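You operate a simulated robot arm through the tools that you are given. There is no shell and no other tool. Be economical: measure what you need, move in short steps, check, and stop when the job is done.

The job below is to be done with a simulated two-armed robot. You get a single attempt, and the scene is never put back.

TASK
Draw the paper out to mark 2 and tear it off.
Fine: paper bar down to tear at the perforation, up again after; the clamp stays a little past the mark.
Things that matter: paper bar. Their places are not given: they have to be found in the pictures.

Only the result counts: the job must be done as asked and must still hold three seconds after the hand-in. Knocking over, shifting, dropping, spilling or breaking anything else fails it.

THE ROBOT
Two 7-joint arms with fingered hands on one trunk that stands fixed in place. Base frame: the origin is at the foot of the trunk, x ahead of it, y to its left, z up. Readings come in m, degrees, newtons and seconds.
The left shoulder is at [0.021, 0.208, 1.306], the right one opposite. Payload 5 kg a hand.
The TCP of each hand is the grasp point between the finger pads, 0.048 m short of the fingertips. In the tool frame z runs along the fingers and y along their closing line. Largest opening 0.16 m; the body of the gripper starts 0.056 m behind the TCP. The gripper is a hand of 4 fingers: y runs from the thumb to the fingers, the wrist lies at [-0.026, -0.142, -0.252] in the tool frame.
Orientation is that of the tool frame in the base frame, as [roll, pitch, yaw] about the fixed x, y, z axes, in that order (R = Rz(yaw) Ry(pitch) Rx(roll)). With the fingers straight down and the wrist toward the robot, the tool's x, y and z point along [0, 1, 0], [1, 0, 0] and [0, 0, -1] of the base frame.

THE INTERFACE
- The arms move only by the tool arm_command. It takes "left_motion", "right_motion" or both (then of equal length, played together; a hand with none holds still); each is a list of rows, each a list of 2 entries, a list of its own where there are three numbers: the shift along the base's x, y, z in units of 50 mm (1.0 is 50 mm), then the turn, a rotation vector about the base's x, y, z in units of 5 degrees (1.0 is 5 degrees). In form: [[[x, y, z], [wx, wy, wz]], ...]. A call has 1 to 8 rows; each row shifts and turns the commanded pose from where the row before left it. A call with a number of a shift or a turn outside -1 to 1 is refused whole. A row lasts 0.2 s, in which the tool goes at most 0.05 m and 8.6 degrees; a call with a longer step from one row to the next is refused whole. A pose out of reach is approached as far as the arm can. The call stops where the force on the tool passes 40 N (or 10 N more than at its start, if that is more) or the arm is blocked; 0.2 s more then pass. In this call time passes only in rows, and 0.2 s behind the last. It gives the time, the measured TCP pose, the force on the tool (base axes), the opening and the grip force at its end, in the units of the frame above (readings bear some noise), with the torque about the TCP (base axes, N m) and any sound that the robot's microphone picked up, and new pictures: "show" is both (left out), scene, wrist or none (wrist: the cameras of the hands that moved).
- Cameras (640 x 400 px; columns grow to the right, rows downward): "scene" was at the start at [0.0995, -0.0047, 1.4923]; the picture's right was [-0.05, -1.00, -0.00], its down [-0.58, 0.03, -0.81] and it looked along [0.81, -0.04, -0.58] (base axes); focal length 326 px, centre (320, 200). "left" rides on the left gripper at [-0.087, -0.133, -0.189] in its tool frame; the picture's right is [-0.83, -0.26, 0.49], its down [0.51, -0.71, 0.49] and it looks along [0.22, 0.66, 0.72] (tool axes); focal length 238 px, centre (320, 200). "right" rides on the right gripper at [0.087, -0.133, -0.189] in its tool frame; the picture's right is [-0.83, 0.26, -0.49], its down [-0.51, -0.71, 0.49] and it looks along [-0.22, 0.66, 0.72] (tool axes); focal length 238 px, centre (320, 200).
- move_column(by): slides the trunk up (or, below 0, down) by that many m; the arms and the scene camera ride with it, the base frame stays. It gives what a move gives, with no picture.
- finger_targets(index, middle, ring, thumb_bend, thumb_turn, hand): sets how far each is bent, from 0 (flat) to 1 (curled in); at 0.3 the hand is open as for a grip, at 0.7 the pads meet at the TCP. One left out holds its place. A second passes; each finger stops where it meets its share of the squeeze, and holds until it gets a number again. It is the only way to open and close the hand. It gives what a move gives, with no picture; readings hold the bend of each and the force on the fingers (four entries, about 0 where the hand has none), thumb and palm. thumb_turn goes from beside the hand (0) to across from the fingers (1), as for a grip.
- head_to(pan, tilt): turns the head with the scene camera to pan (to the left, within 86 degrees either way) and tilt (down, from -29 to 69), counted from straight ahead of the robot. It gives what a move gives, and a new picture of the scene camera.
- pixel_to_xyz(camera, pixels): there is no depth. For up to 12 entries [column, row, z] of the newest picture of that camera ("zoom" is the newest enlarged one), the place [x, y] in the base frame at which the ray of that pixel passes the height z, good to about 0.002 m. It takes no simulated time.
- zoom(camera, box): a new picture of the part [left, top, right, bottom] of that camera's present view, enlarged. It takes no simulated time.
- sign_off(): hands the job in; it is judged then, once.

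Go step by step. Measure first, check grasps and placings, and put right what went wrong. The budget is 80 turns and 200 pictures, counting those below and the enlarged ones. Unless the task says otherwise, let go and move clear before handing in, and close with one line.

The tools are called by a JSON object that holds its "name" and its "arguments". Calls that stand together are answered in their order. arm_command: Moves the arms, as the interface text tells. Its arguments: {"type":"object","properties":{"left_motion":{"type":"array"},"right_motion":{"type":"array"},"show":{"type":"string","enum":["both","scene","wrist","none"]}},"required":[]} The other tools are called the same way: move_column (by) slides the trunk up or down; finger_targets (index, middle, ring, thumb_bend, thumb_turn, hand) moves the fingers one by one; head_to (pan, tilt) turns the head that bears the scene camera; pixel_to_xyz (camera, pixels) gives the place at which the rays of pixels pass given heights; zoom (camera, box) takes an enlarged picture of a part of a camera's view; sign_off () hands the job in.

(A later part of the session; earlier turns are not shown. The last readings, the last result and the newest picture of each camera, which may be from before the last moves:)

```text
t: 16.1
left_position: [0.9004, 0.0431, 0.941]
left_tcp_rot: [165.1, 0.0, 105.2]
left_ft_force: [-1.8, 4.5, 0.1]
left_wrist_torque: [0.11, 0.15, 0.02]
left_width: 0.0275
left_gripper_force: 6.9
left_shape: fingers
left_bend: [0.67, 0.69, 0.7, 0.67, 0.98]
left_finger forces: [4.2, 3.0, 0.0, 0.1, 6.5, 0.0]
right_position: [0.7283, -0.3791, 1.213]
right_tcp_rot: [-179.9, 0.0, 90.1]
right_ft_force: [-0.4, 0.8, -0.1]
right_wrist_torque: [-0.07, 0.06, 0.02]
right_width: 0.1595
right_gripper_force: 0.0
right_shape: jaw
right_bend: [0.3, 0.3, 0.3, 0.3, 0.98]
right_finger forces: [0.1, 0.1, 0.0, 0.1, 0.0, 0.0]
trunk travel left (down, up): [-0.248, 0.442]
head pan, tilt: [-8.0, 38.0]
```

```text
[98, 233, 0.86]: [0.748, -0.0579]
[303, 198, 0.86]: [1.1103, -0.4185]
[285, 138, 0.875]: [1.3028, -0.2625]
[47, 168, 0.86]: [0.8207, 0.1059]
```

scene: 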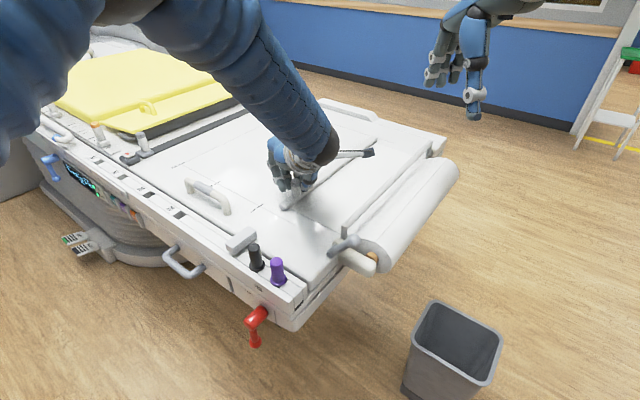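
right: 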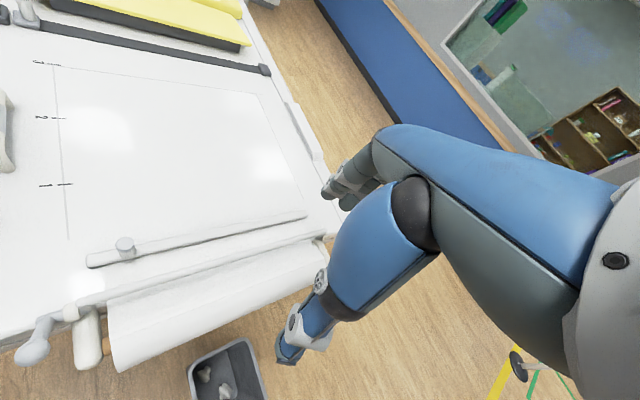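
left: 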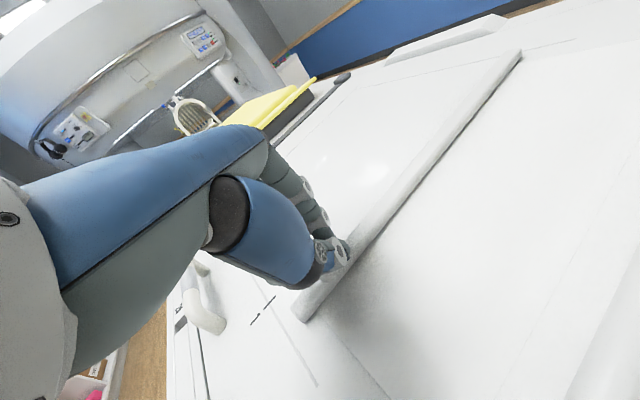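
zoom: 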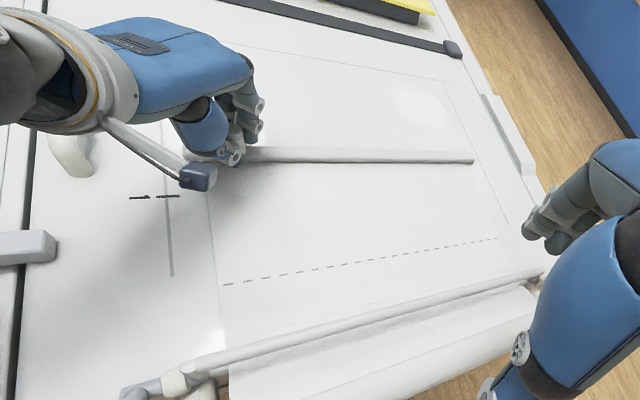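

All the geometry fits u = 45°. Positions along u:

| Feature | s (m) |
|---|---|
| Clamp | 0.67 |
| Mark 2 | 0.797 |
| First perforation | 0.462 |
| Tear-bar axis | 0.343 |

I'll draw 0.10 m more and look for the next perforation.

{"name": "arm_command", "arguments": {"left_motion": [[[0.3, 0.3, 0], [0, 0, 0]], [[0.4, 0.4, 0], [0, 0, 0]], [[0.4, 0.4, 0], [0, 0, 0]], [[0.3, 0.3, 0], [0, 0, 0]]], "show": "none"}}

{"name": "zoom", "arguments": {"camera": "scene", "box": [170, 90, 290, 220]}}

{"name": "zoom", "arguments": {"camera": "scene", "box": [270, 110, 470, 280]}}

{"name": "zoom", "arguments": {"camera": "right", "box": [0, 20, 340, 320]}}

```text
t: 17.1
left_position: [0.9723, 0.1131, 0.9403]
left_tcp_rot: [165.0, 0.0, 105.0]
left_ft_force: [1.7, 4.6, 4.2]
left_wrist_torque: [0.14, -0.03, 0.05]
left_width: 0.0269
left_gripper_force: 7.1
left_shape: fingers
left_bend: [0.67, 0.69, 0.7, 0.67, 0.97]
left_finger forces: [5.3, 3.6, 0.0, 0.0, 5.3, 0.0]
right_position: [0.7289, -0.3789, 1.2122]
right_tcp_rot: [-179.8, 0.0, 90.0]
right_ft_force: [0.3, 0.6, -0.4]
right_wrist_torque: [-0.06, 0.11, 0.02]
right_width: 0.1597
right_gripper_force: 0.1
right_shape: jaw
right_bend: [0.3, 0.3, 0.3, 0.3, 0.98]
right_finger forces: [0.1, 0.0, 0.0, 0.1, 0.0, 0.1]
trunk travel left (down, up): [-0.248, 0.442]
head pan, tilt: [-8.0, 38.0]
```

```text
3.08 times, centred on (230, 155) of scene
```

zoom: 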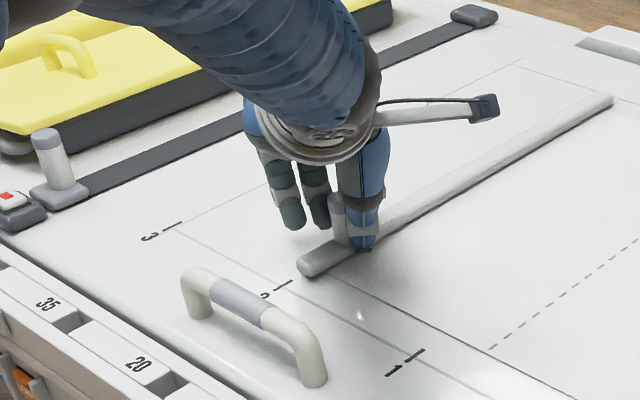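

```text
2.35 times, centred on (370, 195) of scene
```

zoom: 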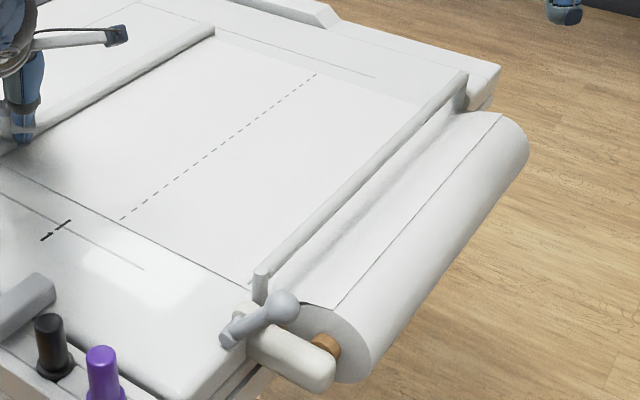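

```text
1.33 times, centred on (170, 170) of right
```

zoom: 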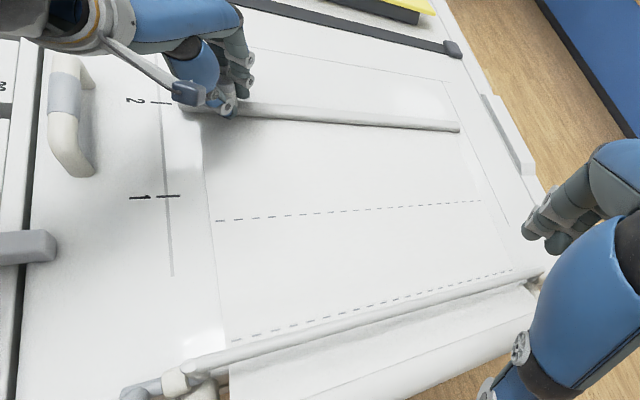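

A second perforation is now visible beside the tear bar (right zoom (235,340) to (510,270)). I'll measure it and the clamp position.

{"name": "pixel_to_xyz", "arguments": {"camera": "scene", "pixels": [[285.7, 203.1, 0.86], [368.3, 141.8, 0.86], [227.4, 176.1, 0.875], [226, 180, 0.86], [217.5, 183, 0.86], [339.4, 231, 0.86]]}}

{"name": "pixel_to_xyz", "arguments": {"camera": "right", "pixels": [[106, 275.3, 0.86], [312.9, 222.6, 0.86], [94.8, 185, 0.86], [290, 171.5, 0.86], [56, 168, 0.86], [50, 97, 0.86]]}}

{"name": "zoom", "arguments": {"camera": "scene", "box": [320, 200, 420, 270]}}

{"name": "zoom", "arguments": {"camera": "right", "box": [60, 210, 200, 310]}}

```text
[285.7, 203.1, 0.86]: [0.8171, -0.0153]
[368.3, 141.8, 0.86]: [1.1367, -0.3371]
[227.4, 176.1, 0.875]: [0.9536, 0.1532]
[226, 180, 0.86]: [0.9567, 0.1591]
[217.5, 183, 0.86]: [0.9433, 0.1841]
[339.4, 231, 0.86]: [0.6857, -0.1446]
```

```text
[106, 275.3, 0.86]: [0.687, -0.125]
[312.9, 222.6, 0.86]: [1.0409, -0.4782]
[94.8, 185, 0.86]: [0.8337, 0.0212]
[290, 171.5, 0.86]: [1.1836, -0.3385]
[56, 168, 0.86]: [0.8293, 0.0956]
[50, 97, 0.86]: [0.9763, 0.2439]
```

```text
5.71 times, centred on (370, 235) of scene
```

zoom: 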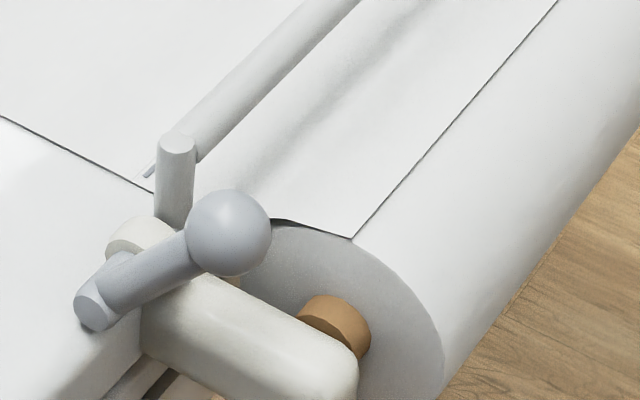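

```text
4.00 times, centred on (130, 260) of right
```

zoom: 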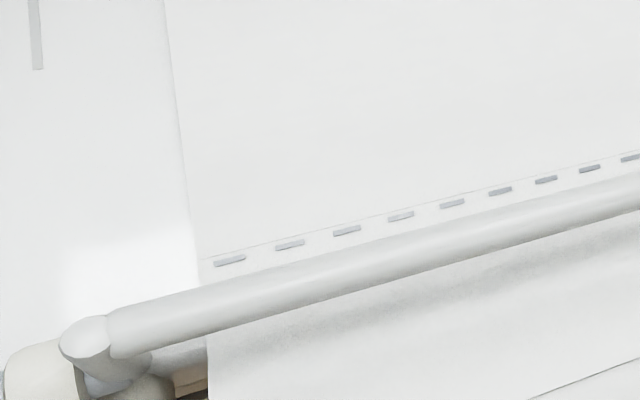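

Perforation 2 is just beyond the bar, and the clamp is 10–15 mm short of mark 2. I'll measure more precisely where the lowered bar lands relative to the perforation.

{"name": "pixel_to_xyz", "arguments": {"camera": "scene", "pixels": [[339.9, 229.9, 0.86], [344.8, 225.4, 0.93], [344.8, 225.4, 0.94], [330.6, 254.3, 0.888], [330.6, 254.3, 0.878], [354, 241.5, 0.888], [370, 216, 0.86], [340.5, 228.5, 0.86]]}}

{"name": "pixel_to_xyz", "arguments": {"camera": "right", "pixels": [[107.5, 275, 0.86], [74, 294, 0.93], [74, 294, 0.94], [180, 252, 0.86], [134, 278, 0.93]]}}

{"name": "zoom", "arguments": {"camera": "scene", "box": [310, 210, 360, 245]}}

```text
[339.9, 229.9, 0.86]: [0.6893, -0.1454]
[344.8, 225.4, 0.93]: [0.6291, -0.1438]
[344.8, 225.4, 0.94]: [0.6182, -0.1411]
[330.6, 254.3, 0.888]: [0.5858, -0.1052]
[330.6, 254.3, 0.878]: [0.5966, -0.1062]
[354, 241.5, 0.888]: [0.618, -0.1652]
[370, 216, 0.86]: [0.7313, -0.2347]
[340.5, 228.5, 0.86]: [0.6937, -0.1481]
```

```text
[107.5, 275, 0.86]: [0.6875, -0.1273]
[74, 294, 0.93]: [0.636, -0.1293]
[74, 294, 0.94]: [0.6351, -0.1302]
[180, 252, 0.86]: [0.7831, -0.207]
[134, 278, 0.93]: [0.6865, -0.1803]
```

```text
11.43 times, centred on (335, 228) of scene
```

zoom: 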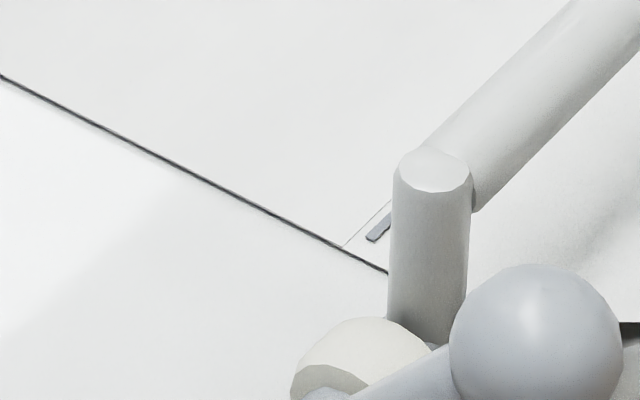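

The scene camera puts perforation 2 at s≈0.383 and the bar axis at 0.342. I'll take a closer look at the clamp end against mark 2.

{"name": "zoom", "arguments": {"camera": "scene", "box": [205, 145, 255, 195]}}

{"name": "zoom", "arguments": {"camera": "left", "box": [160, 150, 480, 400]}}

{"name": "zoom", "arguments": {"camera": "right", "box": [20, 60, 180, 180]}}

```text
8.00 times, centred on (230, 170) of scene
```

zoom: 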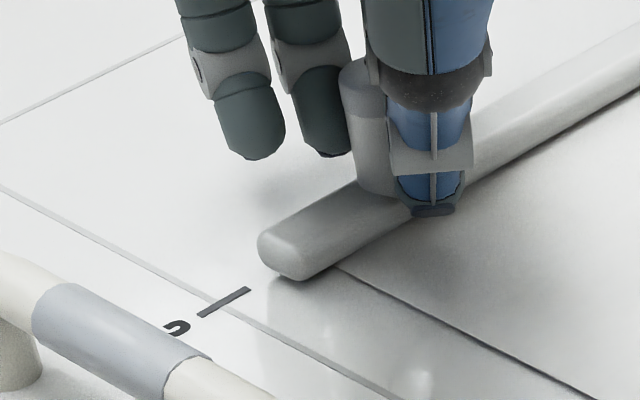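

```text
1.60 times, centred on (320, 275) of left
```

zoom: 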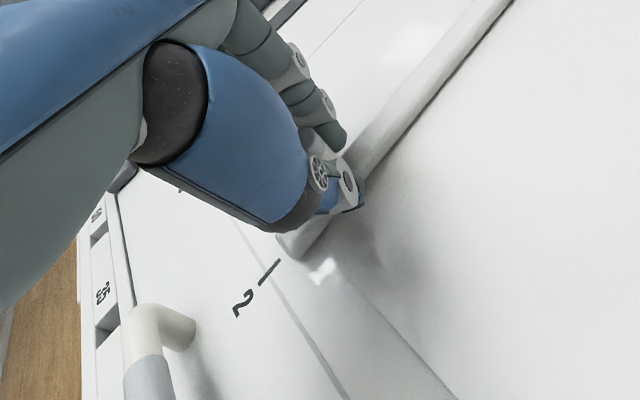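

```text
3.33 times, centred on (100, 120) of right
```

zoom: 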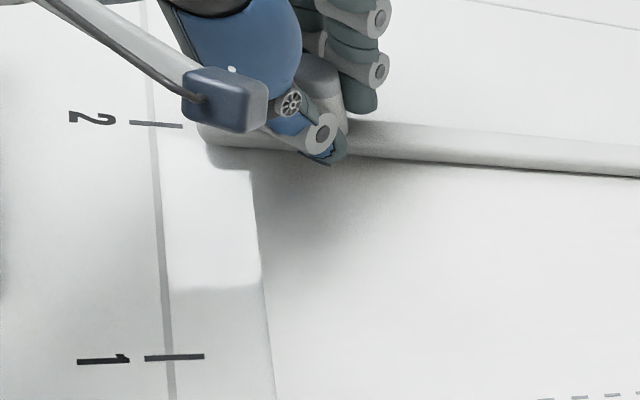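

{"name": "pixel_to_xyz", "arguments": {"camera": "scene", "pixels": [[227.5, 180.3, 0.861], [222.8, 178.3, 0.865], [218, 182.9, 0.86], [221.3, 181.3, 0.86], [214.8, 184.5, 0.86], [235.8, 153.4, 0.93], [235.2, 174, 0.885]]}}

```text
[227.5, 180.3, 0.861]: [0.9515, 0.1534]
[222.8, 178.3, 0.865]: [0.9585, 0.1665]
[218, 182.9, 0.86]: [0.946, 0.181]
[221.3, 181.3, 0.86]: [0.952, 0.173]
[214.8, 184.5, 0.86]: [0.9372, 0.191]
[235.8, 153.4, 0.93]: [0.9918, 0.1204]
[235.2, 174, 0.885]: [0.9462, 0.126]
```

The clamp centre is at s≈0.787, about 10 mm short of mark 2 (0.797). I'll draw 13 mm more so it sits just past the mark, keep holding it, and bring the right hand toward the lever ball.

{"name": "arm_command", "arguments": {"left_motion": [[[0.1, 0.1, 0], [0, 0, 0]], [[0.09, 0.09, 0], [0, 0, 0]]], "show": "none"}}

{"name": "zoom", "arguments": {"camera": "scene", "box": [200, 140, 250, 190]}}

{"name": "zoom", "arguments": {"camera": "scene", "box": [310, 195, 380, 265]}}

```text
t: 17.7
left_position: [0.979, 0.118, 0.9404]
left_tcp_rot: [165.1, -0.1, 105.1]
left_ft_force: [-2.2, 4.5, 3.4]
left_wrist_torque: [0.16, 0.09, 0.06]
left_width: 0.0266
left_gripper_force: 8.2
left_shape: fingers
left_bend: [0.67, 0.69, 0.7, 0.67, 0.97]
left_finger forces: [4.3, 4.0, 0.0, 0.1, 7.3, 0.1]
right_position: [0.7269, -0.3807, 1.2149]
right_tcp_rot: [-179.9, -0.1, 90.0]
right_ft_force: [-0.4, -0.2, 0.2]
right_wrist_torque: [0.02, -0.02, 0.02]
right_width: 0.1592
right_gripper_force: 0.0
right_shape: jaw
right_bend: [0.3, 0.3, 0.3, 0.3, 0.98]
right_finger forces: [0.1, 0.0, 0.0, 0.0, 0.0, 0.0]
trunk travel left (down, up): [-0.248, 0.442]
head pan, tilt: [-8.0, 38.0]
```

```text
8.00 times, centred on (225, 165) of scene
```

zoom: 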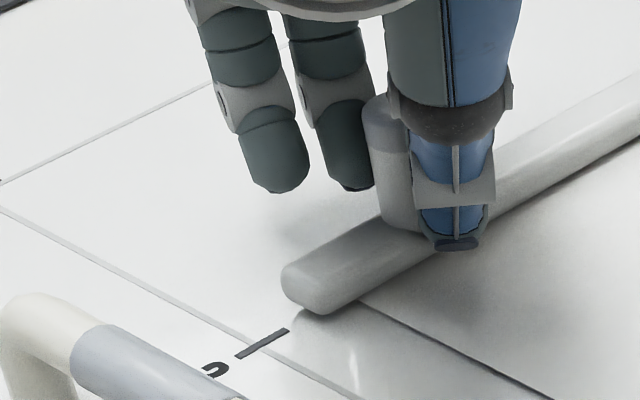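

```text
5.71 times, centred on (345, 230) of scene
```

zoom: 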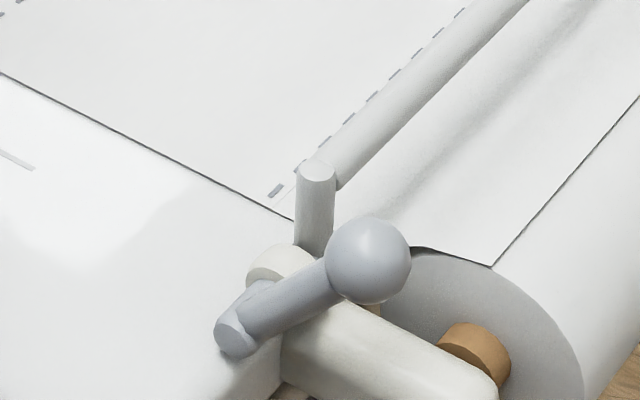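

The clamp now sits about on mark 2 and the dashes are clear of the bar. Next I'll bring the right hand over the lever ball, turned so its closing line lies along u, with middle and ring curled away so thumb and index form a loose cage.

{"name": "arm_command", "arguments": {"right_motion": [[[-0.4, 0.56, -0.2], [0, 0, 1]], [[-0.4, 0.56, -0.2], [0, 0, 1]], [[-0.4, 0.56, -0.2], [0, 0, 1]], [[-0.4, 0.56, -0.2], [0, 0, 1]], [[-0.4, 0.56, -0.3], [0, 0, 1]], [[-0.4, 0.56, -0.3], [0, 0, 1]], [[-0.4, 0.56, -0.3], [0, 0, 1]], [[-0.4, 0.56, -0.3], [0, 0, 1]]], "show": "none"}}

{"name": "finger_targets", "arguments": {"hand": "right", "middle": 1.0, "ring": 1.0, "index": 0.58, "thumb_bend": 0.58}}

{"name": "arm_command", "arguments": {"right_motion": [[[0, 0, -0.3], [0, 0, 1]]], "show": "both"}}

```text
t: 19.5
left_position: [0.9803, 0.1195, 0.9404]
left_tcp_rot: [165.1, 0.0, 105.0]
left_ft_force: [-3.1, 2.9, 2.9]
left_wrist_torque: [0.1, 0.12, 0.01]
left_width: 0.0265
left_gripper_force: 8.2
left_shape: fingers
left_bend: [0.67, 0.69, 0.7, 0.67, 0.97]
left_finger forces: [4.4, 3.8, 0.0, 0.1, 7.1, 0.1]
right_position: [0.5689, -0.1574, 1.1135]
right_tcp_rot: [180.0, 0.1, 130.1]
right_ft_force: [0.0, 0.8, 0.5]
right_wrist_torque: [-0.05, -0.02, 0.03]
right_width: 0.1599
right_gripper_force: 0.1
right_shape: jaw
right_bend: [0.3, 0.3, 0.3, 0.3, 0.97]
right_finger forces: [0.0, 0.1, 0.1, 0.1, 0.0, 0.0]
trunk travel left (down, up): [-0.248, 0.442]
head pan, tilt: [-8.0, 38.0]
```

```text
t: 20.5
left_position: [0.9803, 0.1193, 0.9414]
left_tcp_rot: [165.0, -0.1, 105.0]
left_ft_force: [-2.7, 2.6, 3.0]
left_wrist_torque: [0.08, 0.14, -0.01]
left_width: 0.0267
left_gripper_force: 7.8
left_shape: fingers
left_bend: [0.67, 0.69, 0.7, 0.67, 0.97]
left_finger forces: [4.4, 3.9, 0.0, 0.0, 7.2, 0.1]
right_position: [0.5675, -0.1572, 1.1138]
right_tcp_rot: [179.9, -0.1, 129.9]
right_ft_force: [0.2, -0.5, 0.1]
right_wrist_torque: [0.02, 0.01, -0.01]
right_width: 0.0641
right_gripper_force: 0.1
right_shape: fingers
right_bend: [0.57, 1.0, 1.0, 0.57, 0.97]
right_finger forces: [0.0, 0.2, 0.1, 0.1, 0.0, 0.0]
trunk travel left (down, up): [-0.248, 0.442]
head pan, tilt: [-8.0, 38.0]
```

```text
t: 20.9
left_position: [0.9808, 0.1186, 0.9397]
left_tcp_rot: [165.1, -0.1, 104.9]
left_ft_force: [-2.1, 3.0, 1.8]
left_wrist_torque: [0.09, 0.12, 0.09]
left_width: 0.0262
left_gripper_force: 8.4
left_shape: fingers
left_bend: [0.67, 0.69, 0.7, 0.67, 0.97]
left_finger forces: [4.8, 4.3, 0.0, 0.0, 6.9, 0.1]
right_position: [0.5688, -0.1575, 1.0998]
right_tcp_rot: [180.0, -0.1, 135.0]
right_ft_force: [-0.4, -0.6, -0.5]
right_wrist_torque: [0.08, 0.0, 0.03]
right_width: 0.0639
right_gripper_force: 0.0
right_shape: fingers
right_bend: [0.57, 1.0, 1.0, 0.57, 0.97]
right_finger forces: [0.0, 0.0, 0.0, 0.0, 0.0, 0.0]
trunk travel left (down, up): [-0.248, 0.442]
head pan, tilt: [-8.0, 38.0]
```

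scene: 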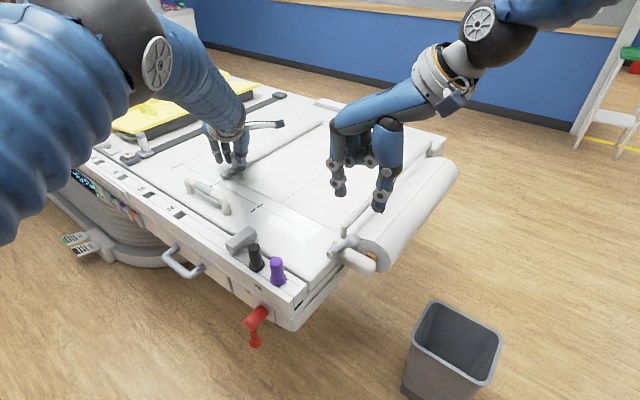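
right: 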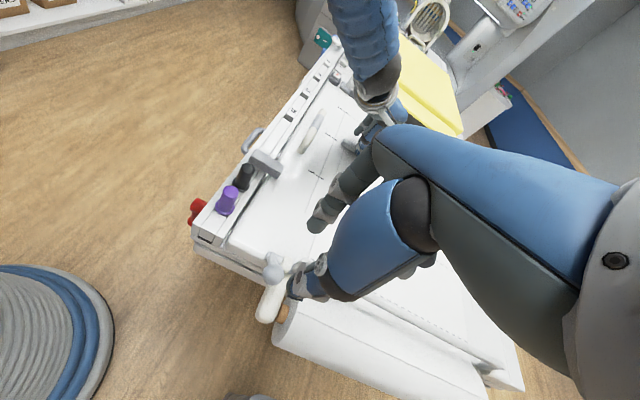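

The right hand is above the lever. I'll check the thumb and index alignment with the ball, which is at about right (272,262).

{"name": "zoom", "arguments": {"camera": "scene", "box": [310, 140, 430, 280]}}

{"name": "zoom", "arguments": {"camera": "right", "box": [230, 170, 390, 330]}}

{"name": "pixel_to_xyz", "arguments": {"camera": "right", "pixels": [[273, 265, 0.954], [298, 290, 1.055], [317, 226, 1.055]]}}

{"name": "pixel_to_xyz", "arguments": {"camera": "scene", "pixels": [[380, 210, 1.052], [338, 192, 1.052], [355, 243, 0.954]]}}

```text
2.86 times, centred on (370, 210) of scene
```

zoom: 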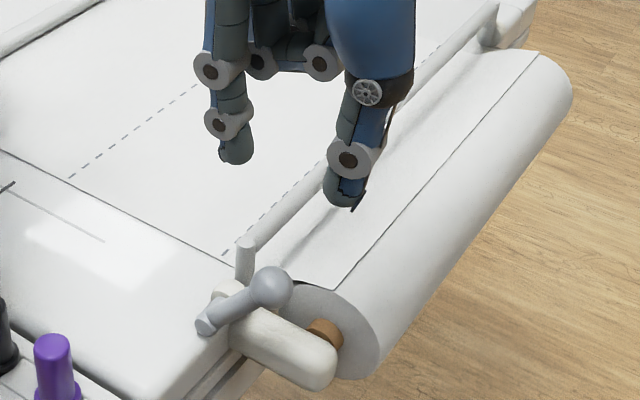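

```text
2.50 times, centred on (310, 250) of right
```

zoom: 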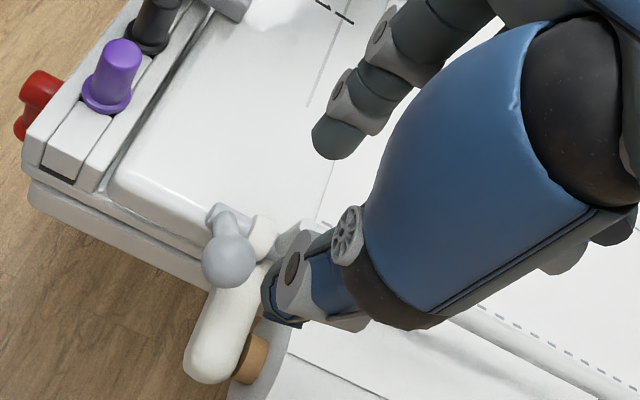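

```text
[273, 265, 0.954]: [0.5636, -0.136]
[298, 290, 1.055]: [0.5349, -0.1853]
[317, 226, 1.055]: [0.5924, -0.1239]
```

```text
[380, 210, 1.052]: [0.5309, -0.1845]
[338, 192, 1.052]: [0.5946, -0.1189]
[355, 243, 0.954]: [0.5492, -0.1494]
```

Thumb tip is at s=0.246, index at 0.334, and the ball at about 0.292, so they straddle it. I'll shift 7 mm toward −v and descend around the ball.

{"name": "arm_command", "arguments": {"right_motion": [[[-0.06, 0.14, -0.7], [0, 0, 0]], [[0, 0, -0.7], [0, 0, 0]], [[0, 0, -0.7], [0, 0, 0]]], "show": "none"}}

{"name": "finger_targets", "arguments": {"hand": "right", "index": 0.63, "thumb_bend": 0.63}}

{"name": "zoom", "arguments": {"camera": "scene", "box": [310, 180, 410, 280]}}

{"name": "zoom", "arguments": {"camera": "right", "box": [230, 170, 390, 330]}}

```text
t: 21.7
left_position: [0.9792, 0.1196, 0.941]
left_tcp_rot: [165.2, 0.0, 105.0]
left_ft_force: [-0.8, 2.8, 1.3]
left_wrist_torque: [0.01, 0.1, 0.01]
left_width: 0.026
left_gripper_force: 8.3
left_shape: fingers
left_bend: [0.67, 0.69, 0.7, 0.67, 0.97]
left_finger forces: [5.2, 4.0, 0.1, 0.0, 6.4, 0.0]
right_position: [0.5676, -0.1469, 0.9939]
right_tcp_rot: [179.9, 0.0, 135.0]
right_ft_force: [0.5, 0.2, 1.2]
right_wrist_torque: [0.0, 0.08, -0.01]
right_width: 0.0639
right_gripper_force: 0.0
right_shape: fingers
right_bend: [0.57, 1.0, 1.0, 0.57, 0.97]
right_finger forces: [0.0, 0.0, 0.1, 0.0, 0.0, 0.1]
trunk travel left (down, up): [-0.248, 0.442]
head pan, tilt: [-8.0, 38.0]
```

```text
t: 22.7
left_position: [0.98, 0.1191, 0.9404]
left_tcp_rot: [165.2, 0.0, 105.0]
left_ft_force: [-1.8, 0.3, 1.4]
left_wrist_torque: [0.04, 0.13, 0.01]
left_width: 0.0258
left_gripper_force: 7.5
left_shape: fingers
left_bend: [0.67, 0.69, 0.7, 0.67, 0.97]
left_finger forces: [4.7, 3.6, 0.1, 0.0, 7.0, 0.0]
right_position: [0.5668, -0.1474, 0.9947]
right_tcp_rot: [-179.9, 0.0, 134.9]
right_ft_force: [-1.4, -0.9, 0.7]
right_wrist_torque: [-0.04, 0.02, -0.01]
right_width: 0.0414
right_gripper_force: 0.4
right_shape: fingers
right_bend: [0.63, 1.0, 1.0, 0.62, 0.97]
right_finger forces: [0.0, 0.1, 0.0, 0.0, 1.5, 0.0]
trunk travel left (down, up): [-0.248, 0.442]
head pan, tilt: [-8.0, 38.0]
```

```text
4.00 times, centred on (360, 230) of scene
```

zoom: 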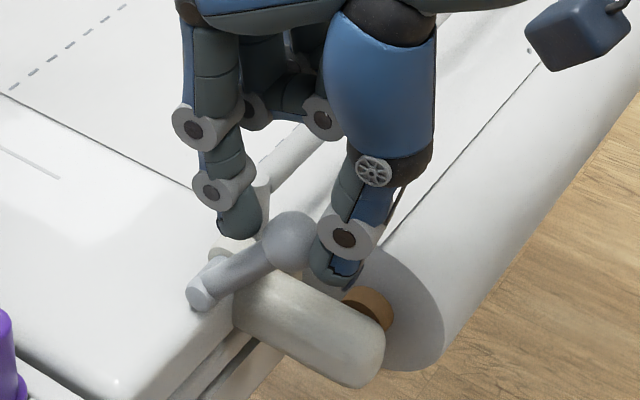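

```text
2.50 times, centred on (310, 250) of right
```

zoom: 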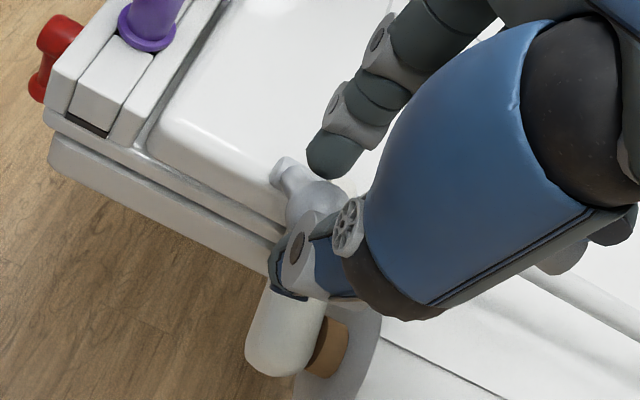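

The thumb touches the ball (1.5 N), so the cage works. I'll nudge it toward +u along its arc and watch the force and bar.

{"name": "arm_command", "arguments": {"right_motion": [[[0.163, 0.163, 0.14], [0, 0, 0]], [[0.163, 0.163, 0.14], [0, 0, 0]], [[0.205, 0.205, 0.08], [0, 0, 0]]], "show": "none"}}

{"name": "zoom", "arguments": {"camera": "scene", "box": [310, 180, 410, 280]}}

```text
t: 23.5
left_position: [0.9803, 0.1198, 0.9394]
left_tcp_rot: [165.1, 0.0, 105.0]
left_ft_force: [0.3, 1.6, 0.1]
left_wrist_torque: [-0.02, 0.11, -0.01]
left_width: 0.026
left_gripper_force: 7.5
left_shape: fingers
left_bend: [0.67, 0.69, 0.7, 0.67, 0.97]
left_finger forces: [5.1, 3.7, 0.0, 0.1, 6.1, 0.1]
right_position: [0.5918, -0.1212, 1.0125]
right_tcp_rot: [-180.0, 0.0, 135.0]
right_ft_force: [-0.9, 0.2, 0.3]
right_wrist_torque: [-0.01, 0.03, -0.02]
right_width: 0.0401
right_gripper_force: 0.1
right_shape: fingers
right_bend: [0.63, 1.0, 1.0, 0.63, 0.97]
right_finger forces: [0.0, 0.0, 0.0, 0.1, 0.2, 0.0]
trunk travel left (down, up): [-0.248, 0.442]
head pan, tilt: [-8.0, 38.0]
```

```text
4.00 times, centred on (360, 230) of scene
```

zoom: 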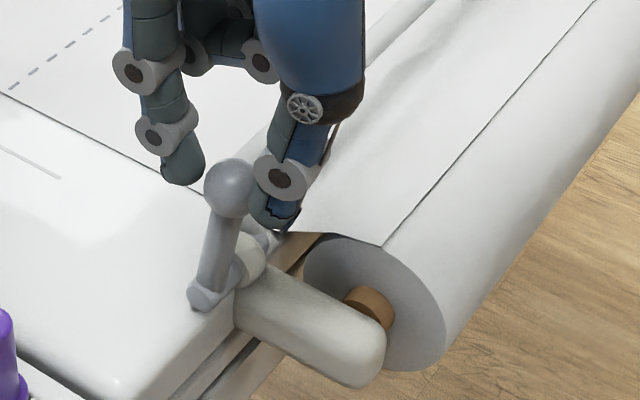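

The lever swung with little force, and the bar is swinging down over the table side. I'll continue part way and compare the bar with the perforation.

{"name": "arm_command", "arguments": {"right_motion": [[[0.2, 0.2, 0], [0, 0, 0]], [[0.2, 0.2, -0.08], [0, 0, 0]], [[0.17, 0.17, -0.12], [0, 0, 0]]], "show": "none"}}

{"name": "zoom", "arguments": {"camera": "scene", "box": [290, 170, 410, 280]}}

{"name": "zoom", "arguments": {"camera": "scene", "box": [340, 110, 450, 200]}}

{"name": "zoom", "arguments": {"camera": "left", "box": [320, 0, 640, 400]}}

```text
t: 24.3
left_position: [0.98, 0.1201, 0.9417]
left_tcp_rot: [165.1, 0.0, 105.1]
left_ft_force: [-0.3, 2.3, 1.3]
left_wrist_torque: [0.04, 0.0, 0.03]
left_width: 0.0259
left_gripper_force: 7.1
left_shape: fingers
left_bend: [0.67, 0.69, 0.7, 0.67, 0.97]
left_finger forces: [5.0, 3.8, 0.0, 0.1, 5.7, 0.0]
right_position: [0.6201, -0.0941, 1.0023]
right_tcp_rot: [-180.0, 0.1, 135.0]
right_ft_force: [-0.8, 0.1, -0.5]
right_wrist_torque: [-0.02, -0.01, -0.01]
right_width: 0.0403
right_gripper_force: 0.7
right_shape: fingers
right_bend: [0.63, 1.0, 1.0, 0.63, 0.97]
right_finger forces: [0.6, 0.0, 0.1, 0.0, 0.1, 0.0]
trunk travel left (down, up): [-0.248, 0.442]
head pan, tilt: [-8.0, 38.0]
```

```text
3.64 times, centred on (350, 225) of scene
```

zoom: 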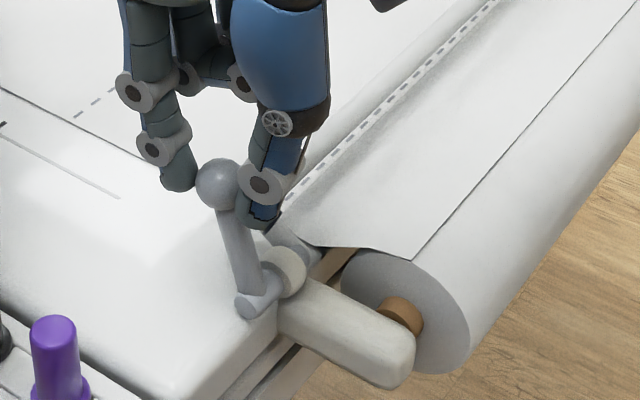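

```text
4.44 times, centred on (395, 155) of scene
```

zoom: 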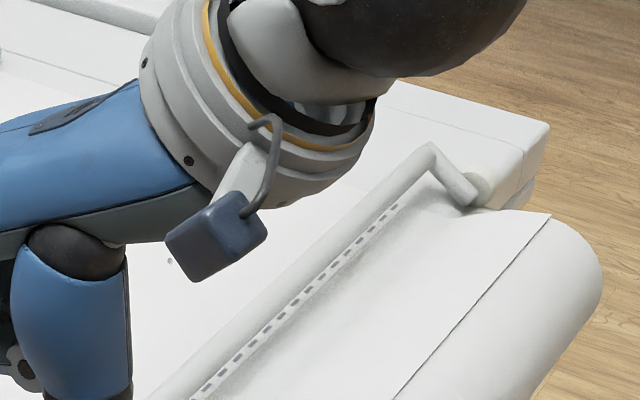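

```text
1.00 times, centred on (480, 200) of left (not enlarged: the box is as wide or as high as the picture)
```

zoom: 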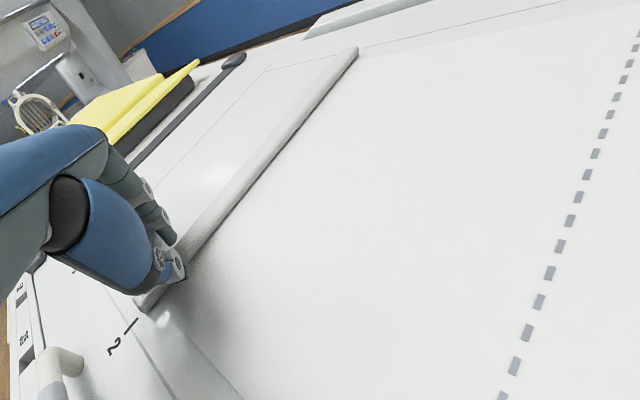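

The bar is partly down and the dashes show just on its roll side. I'll measure the bar's far elbow to get its swing radius.

{"name": "pixel_to_xyz", "arguments": {"camera": "scene", "pixels": [[420.9, 144.9, 0.89], [420.9, 144.9, 0.9], [420.9, 144.9, 0.91], [420.9, 144.9, 0.92], [432, 155.5, 0.888], [432, 155.5, 0.878], [413, 156, 0.86], [373, 191, 0.86], [343, 217, 0.86]]}}

{"name": "zoom", "arguments": {"camera": "scene", "box": [400, 125, 450, 175]}}

```text
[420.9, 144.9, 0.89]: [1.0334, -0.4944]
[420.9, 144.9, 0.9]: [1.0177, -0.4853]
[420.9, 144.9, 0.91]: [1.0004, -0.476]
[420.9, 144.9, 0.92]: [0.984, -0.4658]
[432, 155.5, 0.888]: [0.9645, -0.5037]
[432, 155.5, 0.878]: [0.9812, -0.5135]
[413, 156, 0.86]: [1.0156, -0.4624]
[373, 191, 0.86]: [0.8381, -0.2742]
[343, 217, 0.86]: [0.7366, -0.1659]
```

```text
8.00 times, centred on (425, 150) of scene
```

zoom: 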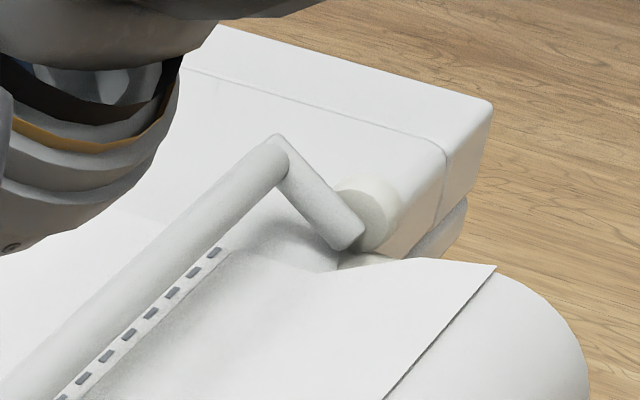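

{"name": "pixel_to_xyz", "arguments": {"camera": "scene", "pixels": [[411.6, 156.5, 0.86], [366.8, 197.8, 0.86], [388.5, 181.6, 0.86], [344.5, 222.8, 0.86], [419.4, 144.4, 0.9], [419.4, 144.4, 0.89], [391, 165, 0.9], [391, 165, 0.89], [428, 154.4, 0.888], [428, 154.4, 0.878], [428, 154.4, 0.868]]}}

{"name": "zoom", "arguments": {"camera": "scene", "box": [360, 155, 410, 205]}}

```text
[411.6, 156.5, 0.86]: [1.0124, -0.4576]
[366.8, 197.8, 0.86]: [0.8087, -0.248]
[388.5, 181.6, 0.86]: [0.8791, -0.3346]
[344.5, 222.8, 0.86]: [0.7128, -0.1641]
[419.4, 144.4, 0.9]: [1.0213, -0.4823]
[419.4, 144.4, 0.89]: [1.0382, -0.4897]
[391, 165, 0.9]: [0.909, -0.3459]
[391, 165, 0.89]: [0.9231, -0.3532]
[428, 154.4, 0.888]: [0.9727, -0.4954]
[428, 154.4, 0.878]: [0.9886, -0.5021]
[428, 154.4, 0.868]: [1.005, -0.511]
```

```text
8.00 times, centred on (385, 180) of scene
```

zoom: 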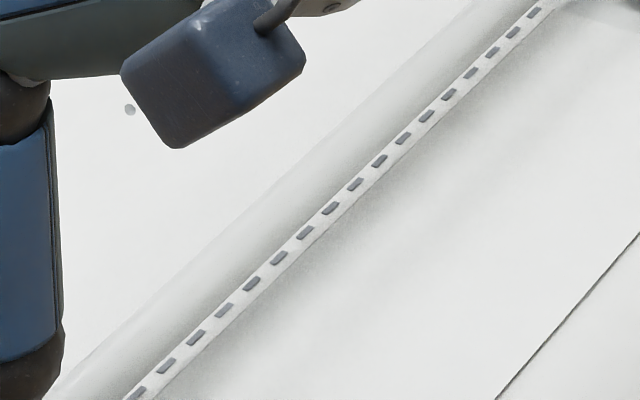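

Perforation 2 is at s≈0.390 and the lowering bar is coming down close to it. I'll draw 6 mm more so the clamp is clearly past the mark, then check its position.

{"name": "arm_command", "arguments": {"left_motion": [[[0.09, 0.09, 0], [0, 0, 0]]], "show": "none"}}

{"name": "zoom", "arguments": {"camera": "scene", "box": [195, 140, 245, 190]}}

{"name": "zoom", "arguments": {"camera": "left", "box": [160, 200, 400, 400]}}

{"name": "zoom", "arguments": {"camera": "scene", "box": [360, 155, 410, 205]}}

```text
t: 24.7
left_position: [0.9836, 0.1236, 0.9396]
left_tcp_rot: [165.1, 0.0, 104.9]
left_ft_force: [-3.4, -0.8, 1.7]
left_wrist_torque: [-0.07, 0.18, -0.01]
left_width: 0.0258
left_gripper_force: 7.8
left_shape: fingers
left_bend: [0.68, 0.69, 0.7, 0.67, 0.97]
left_finger forces: [4.5, 3.0, 0.1, 0.0, 7.9, 0.0]
right_position: [0.6198, -0.0954, 1.0017]
right_tcp_rot: [180.0, 0.0, 135.1]
right_ft_force: [0.5, 0.2, 1.0]
right_wrist_torque: [-0.02, 0.01, 0.01]
right_width: 0.0409
right_gripper_force: 0.4
right_shape: fingers
right_bend: [0.63, 1.0, 1.0, 0.63, 0.97]
right_finger forces: [0.5, 0.0, 0.1, 0.0, 0.2, 0.0]
trunk travel left (down, up): [-0.248, 0.442]
head pan, tilt: [-8.0, 38.0]
```

```text
8.00 times, centred on (220, 165) of scene
```

zoom: 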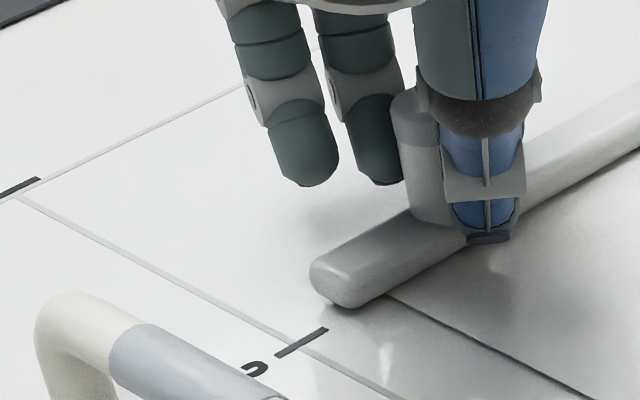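

```text
2.00 times, centred on (280, 300) of left
```

zoom: 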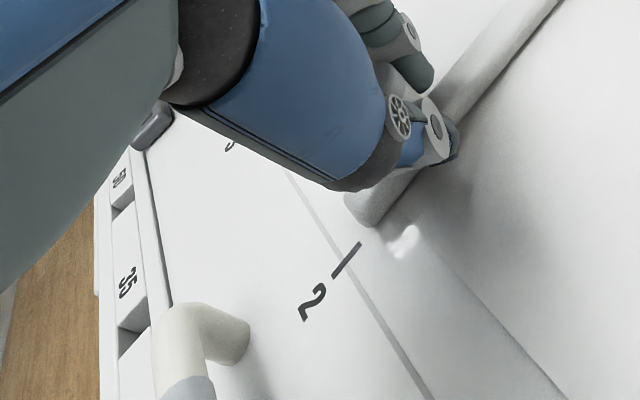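

```text
8.00 times, centred on (385, 180) of scene
```

zoom: 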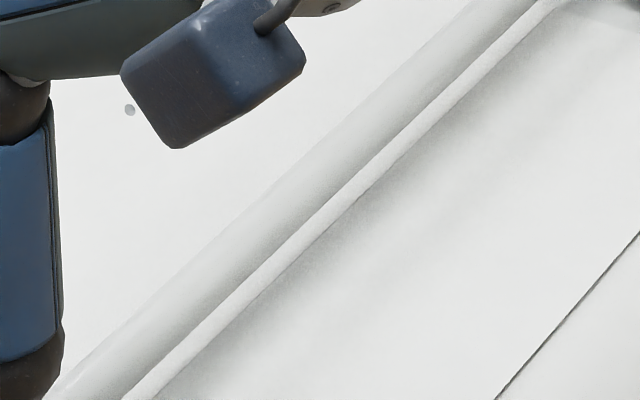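

The tick line of mark 2, extended, now passes just behind the clamp's near corner (zoom (345,308)), so the clamp is a little past the mark. The dashes are under the bar, so I'll push the lever the rest of the way down.

{"name": "arm_command", "arguments": {"right_motion": [[[0.17, 0.17, -0.14], [0, 0, 0]], [[0.15, 0.15, -0.2], [0, 0, 0]], [[0.14, 0.14, -0.22], [0, 0, 0]]], "show": "none"}}

{"name": "zoom", "arguments": {"camera": "scene", "box": [290, 170, 410, 280]}}

{"name": "zoom", "arguments": {"camera": "scene", "box": [340, 110, 450, 200]}}

```text
t: 25.5
left_position: [0.9847, 0.1231, 0.9418]
left_tcp_rot: [165.0, 0.0, 104.9]
left_ft_force: [0.1, -1.9, 0.2]
left_wrist_torque: [-0.09, 0.04, -0.03]
left_width: 0.026
left_gripper_force: 7.1
left_shape: fingers
left_bend: [0.67, 0.69, 0.7, 0.67, 0.97]
left_finger forces: [5.6, 2.6, 0.0, 0.1, 6.9, 0.0]
right_position: [0.6432, -0.0706, 0.9745]
right_tcp_rot: [179.9, 0.0, 135.0]
right_ft_force: [0.1, 1.1, 0.6]
right_wrist_torque: [-0.09, 0.08, -0.01]
right_width: 0.0432
right_gripper_force: 3.0
right_shape: fingers
right_bend: [0.61, 1.0, 1.0, 0.63, 0.97]
right_finger forces: [2.5, 0.1, 0.0, 0.0, 2.9, 0.0]
trunk travel left (down, up): [-0.248, 0.442]
head pan, tilt: [-8.0, 38.0]
```

```text
3.64 times, centred on (350, 225) of scene
```

zoom: 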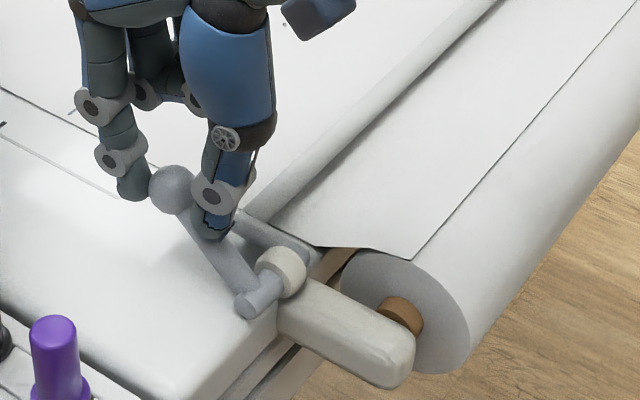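

```text
4.44 times, centred on (395, 155) of scene
```

zoom: 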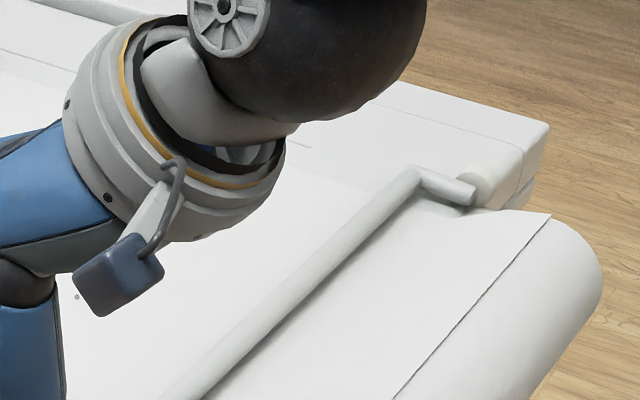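

The bar is close to horizontal with low forces. I'll keep pressing down.

{"name": "arm_command", "arguments": {"right_motion": [[[0.12, 0.12, -0.22], [0, 0, 0]], [[0.11, 0.11, -0.25], [0, 0, 0]], [[0.08, 0.08, -0.28], [0, 0, 0]]], "show": "none"}}

{"name": "zoom", "arguments": {"camera": "scene", "box": [290, 130, 450, 280]}}

```text
t: 25.9
left_position: [0.9824, 0.1206, 0.941]
left_tcp_rot: [165.1, 0.0, 104.9]
left_ft_force: [-1.9, -1.0, 0.6]
left_wrist_torque: [-0.14, 0.21, -0.05]
left_width: 0.0258
left_gripper_force: 7.3
left_shape: fingers
left_bend: [0.68, 0.69, 0.7, 0.67, 0.97]
left_finger forces: [4.7, 2.1, 0.0, 0.0, 7.7, 0.0]
right_position: [0.6482, -0.0667, 0.9744]
right_tcp_rot: [179.5, 0.2, 134.9]
right_ft_force: [-8.7, -4.9, 23.7]
right_wrist_torque: [-0.61, 1.0, 0.01]
right_width: 0.0473
right_gripper_force: 12.0
right_shape: fingers
right_bend: [0.63, 1.0, 1.0, 0.61, 0.97]
right_finger forces: [0.0, 0.0, 0.1, 0.0, 24.3, 0.0]
trunk travel left (down, up): [-0.248, 0.442]
head pan, tilt: [-8.0, 38.0]
stopped in row 1 (right hand): the force on the tool passed its limit at 52 N (the readings are from after the stop); the commanded pose is now the measured one
```

```text
2.67 times, centred on (370, 205) of scene
```

zoom: 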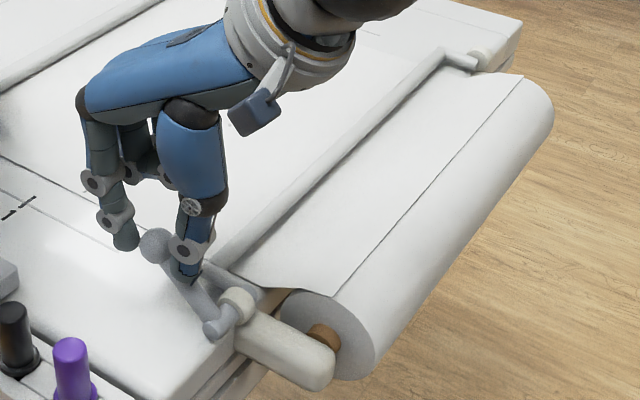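

The lever now resists strongly, with about 24 N on the thumb. I'll check whether the bar is on its stop and whether the paper has parted.

{"name": "zoom", "arguments": {"camera": "scene", "box": [405, 125, 455, 165]}}

{"name": "zoom", "arguments": {"camera": "scene", "box": [310, 200, 380, 265]}}

{"name": "zoom", "arguments": {"camera": "right", "box": [200, 150, 400, 350]}}

```text
10.00 times, centred on (430, 145) of scene
```

zoom: 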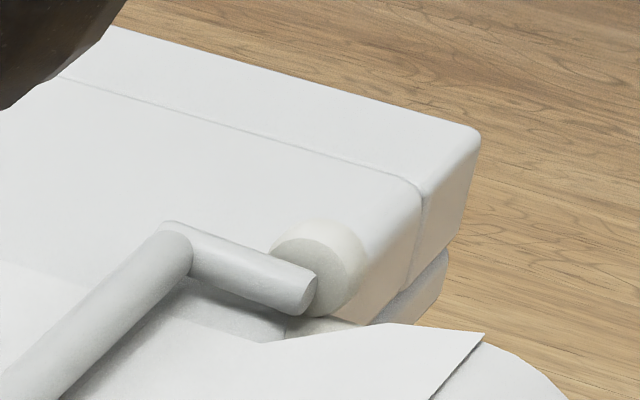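

```text
6.15 times, centred on (345, 232) of scene
```

zoom: 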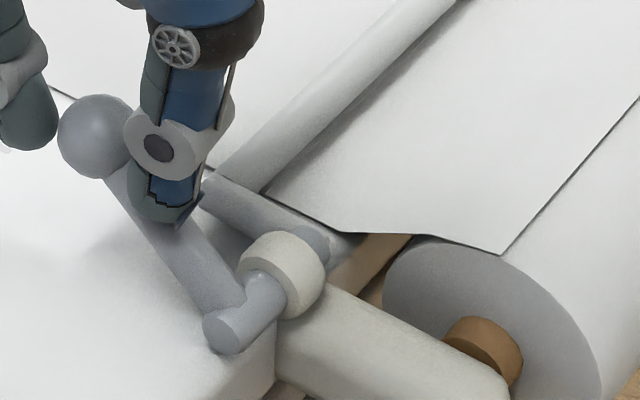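

```text
2.00 times, centred on (300, 250) of right
```

zoom: 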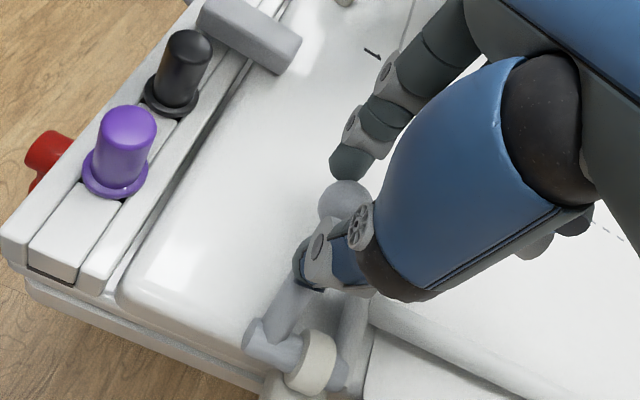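

The bar is still a few degrees above flat, and my thumb is jammed on the lever rod instead of the ball. I'll lift off, pinch thumb and index together, and press on top of the ball.

{"name": "arm_command", "arguments": {"right_motion": [[[0, 0, 0.5], [0, 0, 0]], [[0, 0, 0.9], [0, 0, 0]]], "show": "none"}}

{"name": "finger_targets", "arguments": {"hand": "right", "index": 0.72, "thumb_bend": 0.72}}

{"name": "zoom", "arguments": {"camera": "scene", "box": [280, 160, 380, 260]}}

{"name": "zoom", "arguments": {"camera": "right", "box": [200, 150, 400, 350]}}

```text
t: 26.5
left_position: [0.9829, 0.1225, 0.9405]
left_tcp_rot: [165.2, 0.0, 104.9]
left_ft_force: [-4.1, -2.8, 7.5]
left_wrist_torque: [-0.04, 0.2, -0.04]
left_width: 0.0254
left_gripper_force: 8.3
left_shape: fingers
left_bend: [0.68, 0.69, 0.7, 0.67, 0.97]
left_finger forces: [4.4, 2.2, 0.0, 0.0, 9.3, 0.1]
right_position: [0.6457, -0.066, 1.0416]
right_tcp_rot: [179.7, 0.0, 134.9]
right_ft_force: [-1.7, -0.8, -2.7]
right_wrist_torque: [0.07, -0.12, -0.03]
right_width: 0.0401
right_gripper_force: 0.0
right_shape: fingers
right_bend: [0.63, 1.0, 1.0, 0.63, 0.97]
right_finger forces: [0.0, 0.0, 0.0, 0.1, 0.0, 0.1]
trunk travel left (down, up): [-0.248, 0.442]
head pan, tilt: [-8.0, 38.0]
```

```text
t: 27.5
left_position: [0.9831, 0.1225, 0.9405]
left_tcp_rot: [165.1, 0.0, 104.9]
left_ft_force: [-1.1, -1.7, 8.2]
left_wrist_torque: [-0.09, -0.02, -0.02]
left_width: 0.0255
left_gripper_force: 8.3
left_shape: fingers
left_bend: [0.67, 0.69, 0.7, 0.67, 0.97]
left_finger forces: [5.8, 2.7, 0.0, 0.0, 7.6, 0.0]
right_position: [0.6468, -0.0642, 1.0421]
right_tcp_rot: [179.6, 0.0, 134.9]
right_ft_force: [-0.1, 0.2, 0.2]
right_wrist_torque: [0.02, 0.02, 0.02]
right_width: 0.0067
right_gripper_force: 0.2
right_shape: fingers
right_bend: [0.72, 1.0, 1.0, 0.71, 0.97]
right_finger forces: [0.1, 0.0, 0.1, 0.0, 0.0, 0.1]
trunk travel left (down, up): [-0.248, 0.442]
head pan, tilt: [-8.0, 38.0]
```

```text
4.00 times, centred on (330, 210) of scene
```

zoom: 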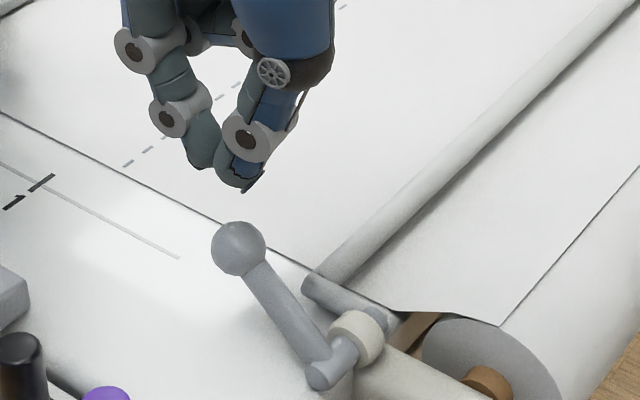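

```text
2.00 times, centred on (300, 250) of right
```

zoom: 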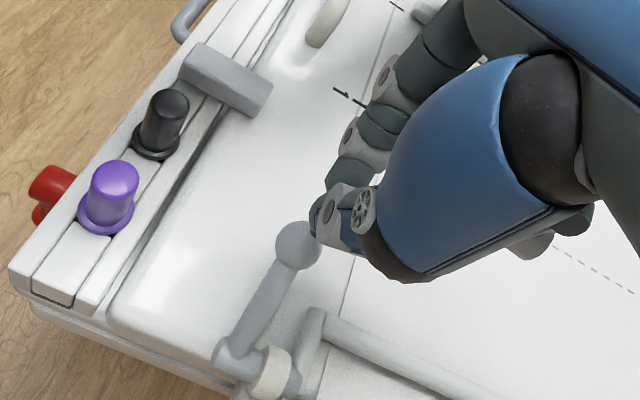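

The lever stays where I left it, with the bar just above the paper. I'll locate the pinch tip and ball to align them.

{"name": "pixel_to_xyz", "arguments": {"camera": "scene", "pixels": [[309, 206, 0.996], [309.5, 222, 0.94], [309.5, 222, 0.95], [325, 258.5, 0.888], [326, 303.5, 0.888]]}}

{"name": "pixel_to_xyz", "arguments": {"camera": "right", "pixels": [[299, 247, 0.94], [299, 247, 0.95], [312, 238, 0.996]]}}

```text
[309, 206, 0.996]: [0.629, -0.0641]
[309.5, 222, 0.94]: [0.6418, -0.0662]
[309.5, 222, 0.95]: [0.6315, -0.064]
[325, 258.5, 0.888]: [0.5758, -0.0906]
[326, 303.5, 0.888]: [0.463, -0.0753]
```

```text
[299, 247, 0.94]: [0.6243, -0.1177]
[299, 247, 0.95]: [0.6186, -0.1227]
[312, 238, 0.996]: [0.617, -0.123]
```

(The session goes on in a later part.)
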